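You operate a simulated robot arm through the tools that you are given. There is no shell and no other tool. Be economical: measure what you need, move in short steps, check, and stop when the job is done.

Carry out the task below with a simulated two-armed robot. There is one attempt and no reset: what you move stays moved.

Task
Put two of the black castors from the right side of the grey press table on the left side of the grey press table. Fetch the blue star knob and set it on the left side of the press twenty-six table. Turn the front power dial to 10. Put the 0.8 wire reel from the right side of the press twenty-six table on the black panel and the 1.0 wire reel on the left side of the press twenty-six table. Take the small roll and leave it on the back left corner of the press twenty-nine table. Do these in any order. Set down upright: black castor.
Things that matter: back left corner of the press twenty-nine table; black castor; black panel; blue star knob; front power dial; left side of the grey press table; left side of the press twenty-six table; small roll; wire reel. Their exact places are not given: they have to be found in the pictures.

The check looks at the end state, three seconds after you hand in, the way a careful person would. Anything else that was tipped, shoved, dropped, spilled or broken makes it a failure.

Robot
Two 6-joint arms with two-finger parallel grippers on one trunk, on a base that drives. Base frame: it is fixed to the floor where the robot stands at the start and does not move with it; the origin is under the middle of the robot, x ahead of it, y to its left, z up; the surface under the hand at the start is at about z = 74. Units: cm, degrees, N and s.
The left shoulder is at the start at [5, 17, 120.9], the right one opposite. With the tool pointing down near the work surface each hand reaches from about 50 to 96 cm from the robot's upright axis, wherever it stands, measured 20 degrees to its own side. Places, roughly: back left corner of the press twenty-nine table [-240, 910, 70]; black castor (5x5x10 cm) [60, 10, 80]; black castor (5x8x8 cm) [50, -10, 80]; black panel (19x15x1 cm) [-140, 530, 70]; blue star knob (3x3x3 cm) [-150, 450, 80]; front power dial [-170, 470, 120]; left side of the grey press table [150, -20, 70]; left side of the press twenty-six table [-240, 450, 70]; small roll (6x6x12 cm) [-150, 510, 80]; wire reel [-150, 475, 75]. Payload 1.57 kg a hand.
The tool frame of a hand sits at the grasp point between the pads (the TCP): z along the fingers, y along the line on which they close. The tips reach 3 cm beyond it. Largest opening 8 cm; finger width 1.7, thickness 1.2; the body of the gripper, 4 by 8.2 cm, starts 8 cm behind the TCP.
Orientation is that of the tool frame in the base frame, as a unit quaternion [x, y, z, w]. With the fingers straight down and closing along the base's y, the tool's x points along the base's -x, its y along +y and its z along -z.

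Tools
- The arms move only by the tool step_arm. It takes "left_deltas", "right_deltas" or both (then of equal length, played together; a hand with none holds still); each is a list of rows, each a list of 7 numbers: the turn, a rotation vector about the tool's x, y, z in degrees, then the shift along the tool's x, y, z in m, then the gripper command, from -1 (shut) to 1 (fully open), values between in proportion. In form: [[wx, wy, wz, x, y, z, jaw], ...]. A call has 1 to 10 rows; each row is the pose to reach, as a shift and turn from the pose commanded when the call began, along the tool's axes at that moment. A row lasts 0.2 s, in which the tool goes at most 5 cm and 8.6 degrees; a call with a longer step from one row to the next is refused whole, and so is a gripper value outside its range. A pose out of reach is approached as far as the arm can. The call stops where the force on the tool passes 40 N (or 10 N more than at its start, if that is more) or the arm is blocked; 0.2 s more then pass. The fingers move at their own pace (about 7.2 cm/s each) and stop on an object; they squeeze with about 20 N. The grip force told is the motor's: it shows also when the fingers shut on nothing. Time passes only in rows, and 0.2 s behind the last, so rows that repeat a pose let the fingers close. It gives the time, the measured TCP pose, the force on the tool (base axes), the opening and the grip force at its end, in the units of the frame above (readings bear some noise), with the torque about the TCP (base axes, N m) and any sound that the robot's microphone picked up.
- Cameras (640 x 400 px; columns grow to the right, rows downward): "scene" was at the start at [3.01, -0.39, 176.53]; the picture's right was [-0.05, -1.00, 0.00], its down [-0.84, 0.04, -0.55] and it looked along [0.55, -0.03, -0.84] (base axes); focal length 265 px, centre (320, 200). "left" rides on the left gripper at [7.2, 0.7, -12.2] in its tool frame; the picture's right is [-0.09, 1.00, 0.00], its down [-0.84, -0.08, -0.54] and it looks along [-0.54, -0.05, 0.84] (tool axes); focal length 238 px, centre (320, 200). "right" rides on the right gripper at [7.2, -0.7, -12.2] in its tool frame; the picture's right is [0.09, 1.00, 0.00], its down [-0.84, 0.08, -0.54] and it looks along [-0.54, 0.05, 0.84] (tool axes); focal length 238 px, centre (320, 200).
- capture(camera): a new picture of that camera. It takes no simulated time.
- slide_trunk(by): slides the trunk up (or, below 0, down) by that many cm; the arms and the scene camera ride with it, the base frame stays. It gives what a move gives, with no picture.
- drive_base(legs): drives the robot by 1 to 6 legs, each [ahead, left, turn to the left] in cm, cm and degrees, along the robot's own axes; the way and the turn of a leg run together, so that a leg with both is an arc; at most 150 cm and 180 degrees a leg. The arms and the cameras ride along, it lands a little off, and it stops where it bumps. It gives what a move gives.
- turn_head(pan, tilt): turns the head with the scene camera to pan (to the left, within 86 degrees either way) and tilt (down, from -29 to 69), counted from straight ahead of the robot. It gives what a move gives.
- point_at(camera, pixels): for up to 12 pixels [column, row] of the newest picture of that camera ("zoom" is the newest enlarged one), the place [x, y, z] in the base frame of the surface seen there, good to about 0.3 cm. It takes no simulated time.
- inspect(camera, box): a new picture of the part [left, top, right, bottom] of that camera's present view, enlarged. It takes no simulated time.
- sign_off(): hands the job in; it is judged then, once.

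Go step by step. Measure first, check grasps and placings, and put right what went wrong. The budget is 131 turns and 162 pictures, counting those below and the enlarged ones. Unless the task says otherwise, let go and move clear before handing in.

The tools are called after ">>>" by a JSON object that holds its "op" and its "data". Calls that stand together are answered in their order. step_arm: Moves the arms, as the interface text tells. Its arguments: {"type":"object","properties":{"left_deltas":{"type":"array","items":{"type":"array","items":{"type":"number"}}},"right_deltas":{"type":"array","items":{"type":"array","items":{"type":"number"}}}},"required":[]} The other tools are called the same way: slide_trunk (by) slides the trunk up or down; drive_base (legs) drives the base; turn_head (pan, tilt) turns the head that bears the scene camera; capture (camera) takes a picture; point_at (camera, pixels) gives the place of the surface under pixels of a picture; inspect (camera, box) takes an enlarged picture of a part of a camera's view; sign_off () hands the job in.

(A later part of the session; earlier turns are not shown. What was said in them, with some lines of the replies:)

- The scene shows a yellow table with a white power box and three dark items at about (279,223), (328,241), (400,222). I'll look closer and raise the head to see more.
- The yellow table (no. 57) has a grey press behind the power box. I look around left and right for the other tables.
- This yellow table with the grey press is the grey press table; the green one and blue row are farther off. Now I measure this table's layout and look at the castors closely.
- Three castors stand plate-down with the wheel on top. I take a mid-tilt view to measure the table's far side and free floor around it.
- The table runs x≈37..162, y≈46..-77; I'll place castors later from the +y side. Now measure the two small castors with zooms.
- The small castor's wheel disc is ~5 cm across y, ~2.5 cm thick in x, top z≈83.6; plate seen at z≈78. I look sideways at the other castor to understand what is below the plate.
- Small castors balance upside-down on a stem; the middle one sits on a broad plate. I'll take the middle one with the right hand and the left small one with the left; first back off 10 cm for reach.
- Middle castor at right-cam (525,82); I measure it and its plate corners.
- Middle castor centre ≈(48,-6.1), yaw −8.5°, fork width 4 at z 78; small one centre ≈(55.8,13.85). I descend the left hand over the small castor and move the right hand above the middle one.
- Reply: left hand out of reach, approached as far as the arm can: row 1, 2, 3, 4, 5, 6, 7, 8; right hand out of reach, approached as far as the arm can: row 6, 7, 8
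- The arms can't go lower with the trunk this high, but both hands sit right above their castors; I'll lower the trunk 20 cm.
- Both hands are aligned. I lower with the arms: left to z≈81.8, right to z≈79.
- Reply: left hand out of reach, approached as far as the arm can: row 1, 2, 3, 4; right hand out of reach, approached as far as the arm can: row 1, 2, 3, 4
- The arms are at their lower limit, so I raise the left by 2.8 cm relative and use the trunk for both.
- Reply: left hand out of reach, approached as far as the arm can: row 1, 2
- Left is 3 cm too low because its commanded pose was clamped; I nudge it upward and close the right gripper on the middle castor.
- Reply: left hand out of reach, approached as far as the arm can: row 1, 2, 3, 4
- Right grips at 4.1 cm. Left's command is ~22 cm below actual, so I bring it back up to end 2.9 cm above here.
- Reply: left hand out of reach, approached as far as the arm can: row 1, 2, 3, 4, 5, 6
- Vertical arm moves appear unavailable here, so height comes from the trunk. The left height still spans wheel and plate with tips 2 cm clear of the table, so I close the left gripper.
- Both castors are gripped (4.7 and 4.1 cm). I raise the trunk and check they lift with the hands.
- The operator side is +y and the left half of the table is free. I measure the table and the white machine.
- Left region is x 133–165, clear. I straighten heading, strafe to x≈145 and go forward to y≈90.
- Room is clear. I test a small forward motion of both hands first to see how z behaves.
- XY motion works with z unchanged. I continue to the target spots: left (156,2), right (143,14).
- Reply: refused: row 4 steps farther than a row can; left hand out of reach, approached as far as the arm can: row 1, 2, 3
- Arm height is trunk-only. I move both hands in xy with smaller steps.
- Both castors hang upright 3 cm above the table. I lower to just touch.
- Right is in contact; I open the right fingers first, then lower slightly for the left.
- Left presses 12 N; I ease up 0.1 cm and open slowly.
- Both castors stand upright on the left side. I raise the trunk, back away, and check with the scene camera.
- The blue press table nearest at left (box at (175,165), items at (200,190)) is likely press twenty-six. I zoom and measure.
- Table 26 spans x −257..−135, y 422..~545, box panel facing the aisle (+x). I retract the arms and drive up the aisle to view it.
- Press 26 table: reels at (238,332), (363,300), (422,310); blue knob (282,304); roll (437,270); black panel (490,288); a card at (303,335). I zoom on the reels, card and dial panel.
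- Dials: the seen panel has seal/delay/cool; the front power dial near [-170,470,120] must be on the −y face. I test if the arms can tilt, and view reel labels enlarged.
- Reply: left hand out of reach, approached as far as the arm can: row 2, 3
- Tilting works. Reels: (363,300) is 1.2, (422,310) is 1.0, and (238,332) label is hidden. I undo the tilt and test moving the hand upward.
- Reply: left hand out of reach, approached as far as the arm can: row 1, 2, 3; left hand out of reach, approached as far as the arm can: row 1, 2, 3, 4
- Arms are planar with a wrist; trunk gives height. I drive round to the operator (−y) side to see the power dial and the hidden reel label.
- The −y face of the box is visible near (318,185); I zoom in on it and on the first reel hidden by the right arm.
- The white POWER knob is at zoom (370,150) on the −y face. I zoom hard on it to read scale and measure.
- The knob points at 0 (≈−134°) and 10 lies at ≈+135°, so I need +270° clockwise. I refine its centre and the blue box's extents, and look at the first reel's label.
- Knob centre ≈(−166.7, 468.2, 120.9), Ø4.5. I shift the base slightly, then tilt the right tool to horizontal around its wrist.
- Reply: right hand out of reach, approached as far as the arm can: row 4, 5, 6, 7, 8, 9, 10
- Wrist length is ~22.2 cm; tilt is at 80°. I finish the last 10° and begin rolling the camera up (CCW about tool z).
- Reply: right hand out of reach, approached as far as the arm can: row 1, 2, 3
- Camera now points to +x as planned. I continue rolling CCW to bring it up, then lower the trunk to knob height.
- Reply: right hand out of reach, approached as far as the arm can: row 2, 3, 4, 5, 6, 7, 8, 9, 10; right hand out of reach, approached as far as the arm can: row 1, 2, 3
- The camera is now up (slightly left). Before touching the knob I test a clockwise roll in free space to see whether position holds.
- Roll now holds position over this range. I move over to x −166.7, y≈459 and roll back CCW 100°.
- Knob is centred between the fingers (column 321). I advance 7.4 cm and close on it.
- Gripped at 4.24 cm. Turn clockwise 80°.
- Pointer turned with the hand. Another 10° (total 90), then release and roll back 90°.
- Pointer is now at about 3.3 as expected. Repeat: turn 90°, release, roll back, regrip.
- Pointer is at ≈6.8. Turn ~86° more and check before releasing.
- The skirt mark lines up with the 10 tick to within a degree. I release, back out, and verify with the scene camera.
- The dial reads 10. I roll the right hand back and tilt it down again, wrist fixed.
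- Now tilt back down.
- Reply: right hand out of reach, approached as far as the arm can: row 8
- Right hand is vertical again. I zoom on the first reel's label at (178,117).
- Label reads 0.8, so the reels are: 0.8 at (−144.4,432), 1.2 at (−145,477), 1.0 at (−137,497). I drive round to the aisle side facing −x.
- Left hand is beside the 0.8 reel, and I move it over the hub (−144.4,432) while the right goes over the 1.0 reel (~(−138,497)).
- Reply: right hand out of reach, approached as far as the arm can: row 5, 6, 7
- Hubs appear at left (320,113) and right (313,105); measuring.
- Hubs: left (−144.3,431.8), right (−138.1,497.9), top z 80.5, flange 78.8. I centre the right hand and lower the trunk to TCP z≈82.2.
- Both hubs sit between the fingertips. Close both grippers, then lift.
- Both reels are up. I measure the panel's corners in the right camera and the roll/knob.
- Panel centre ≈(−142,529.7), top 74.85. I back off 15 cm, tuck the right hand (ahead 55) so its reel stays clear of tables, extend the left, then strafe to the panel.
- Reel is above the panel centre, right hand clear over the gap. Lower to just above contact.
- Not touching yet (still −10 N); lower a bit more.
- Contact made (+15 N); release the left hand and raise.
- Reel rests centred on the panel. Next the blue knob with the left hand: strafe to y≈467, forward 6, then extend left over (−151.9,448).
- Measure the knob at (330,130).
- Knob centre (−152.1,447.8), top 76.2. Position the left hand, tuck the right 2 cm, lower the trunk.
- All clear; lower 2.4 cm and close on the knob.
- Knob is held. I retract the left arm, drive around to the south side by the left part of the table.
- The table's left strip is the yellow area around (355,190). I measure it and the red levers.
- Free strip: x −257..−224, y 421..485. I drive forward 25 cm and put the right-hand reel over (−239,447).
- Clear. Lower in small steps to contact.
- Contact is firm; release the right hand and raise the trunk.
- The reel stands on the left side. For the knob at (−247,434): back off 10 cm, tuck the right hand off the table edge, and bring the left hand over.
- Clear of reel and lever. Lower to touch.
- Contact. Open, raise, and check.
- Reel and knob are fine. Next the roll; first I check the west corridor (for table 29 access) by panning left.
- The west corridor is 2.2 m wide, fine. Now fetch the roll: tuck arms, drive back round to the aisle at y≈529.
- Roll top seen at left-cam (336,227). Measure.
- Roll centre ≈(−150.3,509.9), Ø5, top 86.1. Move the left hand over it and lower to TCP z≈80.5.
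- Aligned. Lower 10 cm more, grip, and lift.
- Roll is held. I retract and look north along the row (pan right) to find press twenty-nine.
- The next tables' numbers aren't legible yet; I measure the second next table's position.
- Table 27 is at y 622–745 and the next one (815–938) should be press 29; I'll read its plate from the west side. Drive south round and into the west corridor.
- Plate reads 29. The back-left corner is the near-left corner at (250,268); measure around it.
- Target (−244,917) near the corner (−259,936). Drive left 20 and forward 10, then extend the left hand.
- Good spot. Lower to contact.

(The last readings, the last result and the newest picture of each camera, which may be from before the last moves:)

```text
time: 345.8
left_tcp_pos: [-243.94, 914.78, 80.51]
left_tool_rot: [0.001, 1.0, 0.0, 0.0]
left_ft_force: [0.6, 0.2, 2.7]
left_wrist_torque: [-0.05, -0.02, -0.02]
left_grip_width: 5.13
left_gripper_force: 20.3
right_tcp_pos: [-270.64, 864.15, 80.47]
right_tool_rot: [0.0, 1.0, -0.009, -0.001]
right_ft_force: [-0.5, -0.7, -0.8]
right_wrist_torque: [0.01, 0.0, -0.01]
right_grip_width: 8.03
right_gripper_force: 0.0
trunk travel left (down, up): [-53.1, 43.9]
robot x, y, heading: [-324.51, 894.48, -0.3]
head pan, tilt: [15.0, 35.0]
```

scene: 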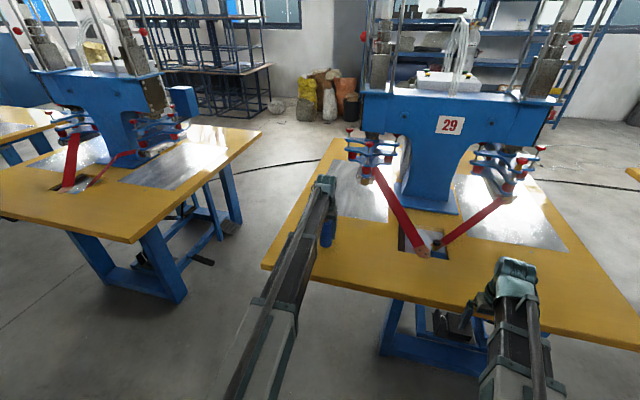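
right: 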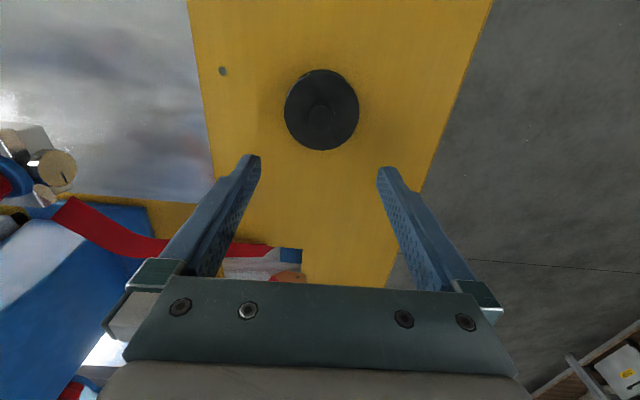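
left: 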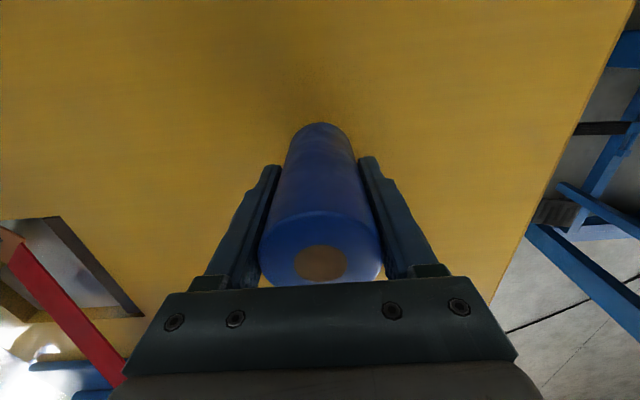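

Light contact. Open slowly and raise clear.

>>> {"op": "step_arm", "data": {"left_deltas": [[0, 0, 0, 0, 0, 0, 0.3], [0, 0, 0, 0, 0, 0, 0.5], [0, 0, 0, 0, 0, 0, 0.8], [0, 0, 0, 0, 0, 0, 1], [0, 0, 0, 0, 0, 0, 1]]}}

>>> {"op": "slide_trunk", "data": {"by": 22}}

>>> {"op": "drive_base", "data": {"legs": [[-15, 0, 0]]}}

>>> {"op": "capture", "data": {"camera": "scene"}}

>>> {"op": "capture", "data": {"camera": "left"}}

```text
time: 347.0
left_tcp_pos: [-244.01, 914.55, 80.48]
left_tool_rot: [0.001, 1.0, 0.0, 0.0]
left_ft_force: [-0.2, 0.7, 0.6]
left_wrist_torque: [0.01, 0.0, -0.03]
left_grip_width: 8.0
left_gripper_force: 0.1
right_tcp_pos: [-270.65, 864.07, 80.46]
right_tool_rot: [0.001, 1.0, -0.009, -0.001]
right_ft_force: [0.6, -0.7, 0.4]
right_wrist_torque: [-0.01, -0.02, 0.04]
right_grip_width: 8.03
right_gripper_force: 0.0
trunk travel left (down, up): [-53.1, 43.9]
robot x, y, heading: [-324.7, 894.25, 0.0]
head pan, tilt: [15.0, 35.0]
```

```text
time: 349.4
left_tcp_pos: [-244.0, 914.55, 102.46]
left_tool_rot: [0.001, 1.0, 0.0, -0.001]
left_ft_force: [-1.6, -0.8, 1.0]
left_wrist_torque: [0.0, -0.04, 0.0]
left_grip_width: 8.0
left_gripper_force: 0.1
right_tcp_pos: [-270.62, 864.11, 102.57]
right_tool_rot: [0.0, 1.0, -0.009, -0.002]
right_ft_force: [0.0, -0.3, 0.4]
right_wrist_torque: [0.0, -0.01, 0.04]
right_grip_width: 8.01
right_gripper_force: 0.0
trunk travel left (down, up): [-75.1, 21.9]
robot x, y, heading: [-324.53, 894.11, -0.3]
head pan, tilt: [15.0, 35.0]
```

```text
time: 350.7
left_tcp_pos: [-259.31, 914.53, 102.68]
left_tool_rot: [0.002, 1.0, 0.0, -0.001]
left_ft_force: [-0.4, 0.1, 0.4]
left_wrist_torque: [0.01, 0.01, 0.02]
left_grip_width: 8.01
left_gripper_force: 0.0
right_tcp_pos: [-286.03, 863.92, 102.62]
right_tool_rot: [0.001, 1.0, -0.01, -0.001]
right_ft_force: [0.1, 0.0, -0.4]
right_wrist_torque: [0.01, -0.02, -0.04]
right_grip_width: 7.99
right_gripper_force: 0.2
trunk travel left (down, up): [-75.1, 21.9]
robot x, y, heading: [-339.9, 894.34, -0.4]
head pan, tilt: [15.0, 35.0]
```

```text
62 pictures are left
```

scene: 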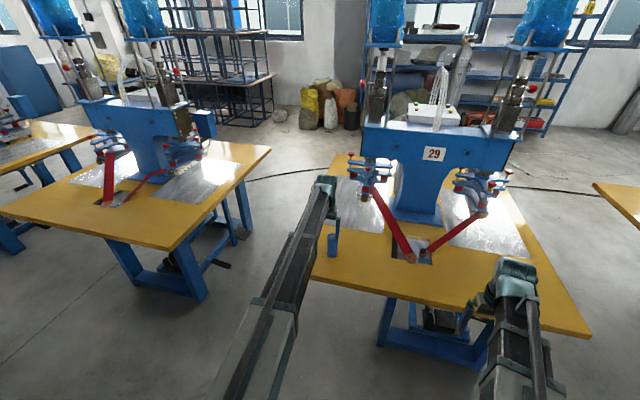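

```text
61 pictures are left
```

left: 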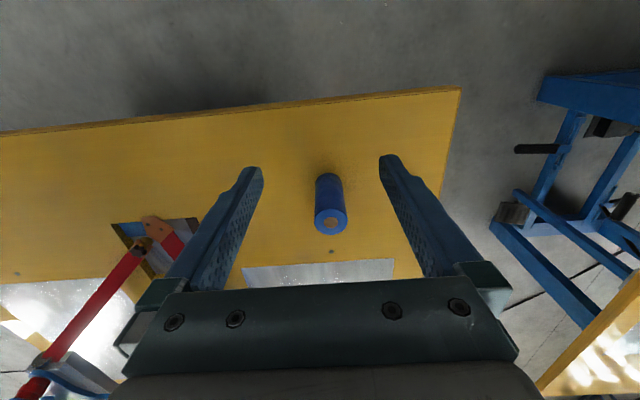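

The roll stands on press 29's back left corner, and every other item was checked when it was placed. I'm handing in.

>>> {"op": "sign_off", "data": {}}

```text
The job is handed in.
```

I finished all the moves and handed the job in:
- **Castors:** two stand upright on the left side of the grey press table.
- **Press twenty-six table:** the blue star knob and the 1.0 reel are on its left side, and the 0.8 reel is on the black panel.
- **Dial:** the front power dial reads 10.
- **Roll:** the small roll stands on the back left corner of the press twenty-nine table.
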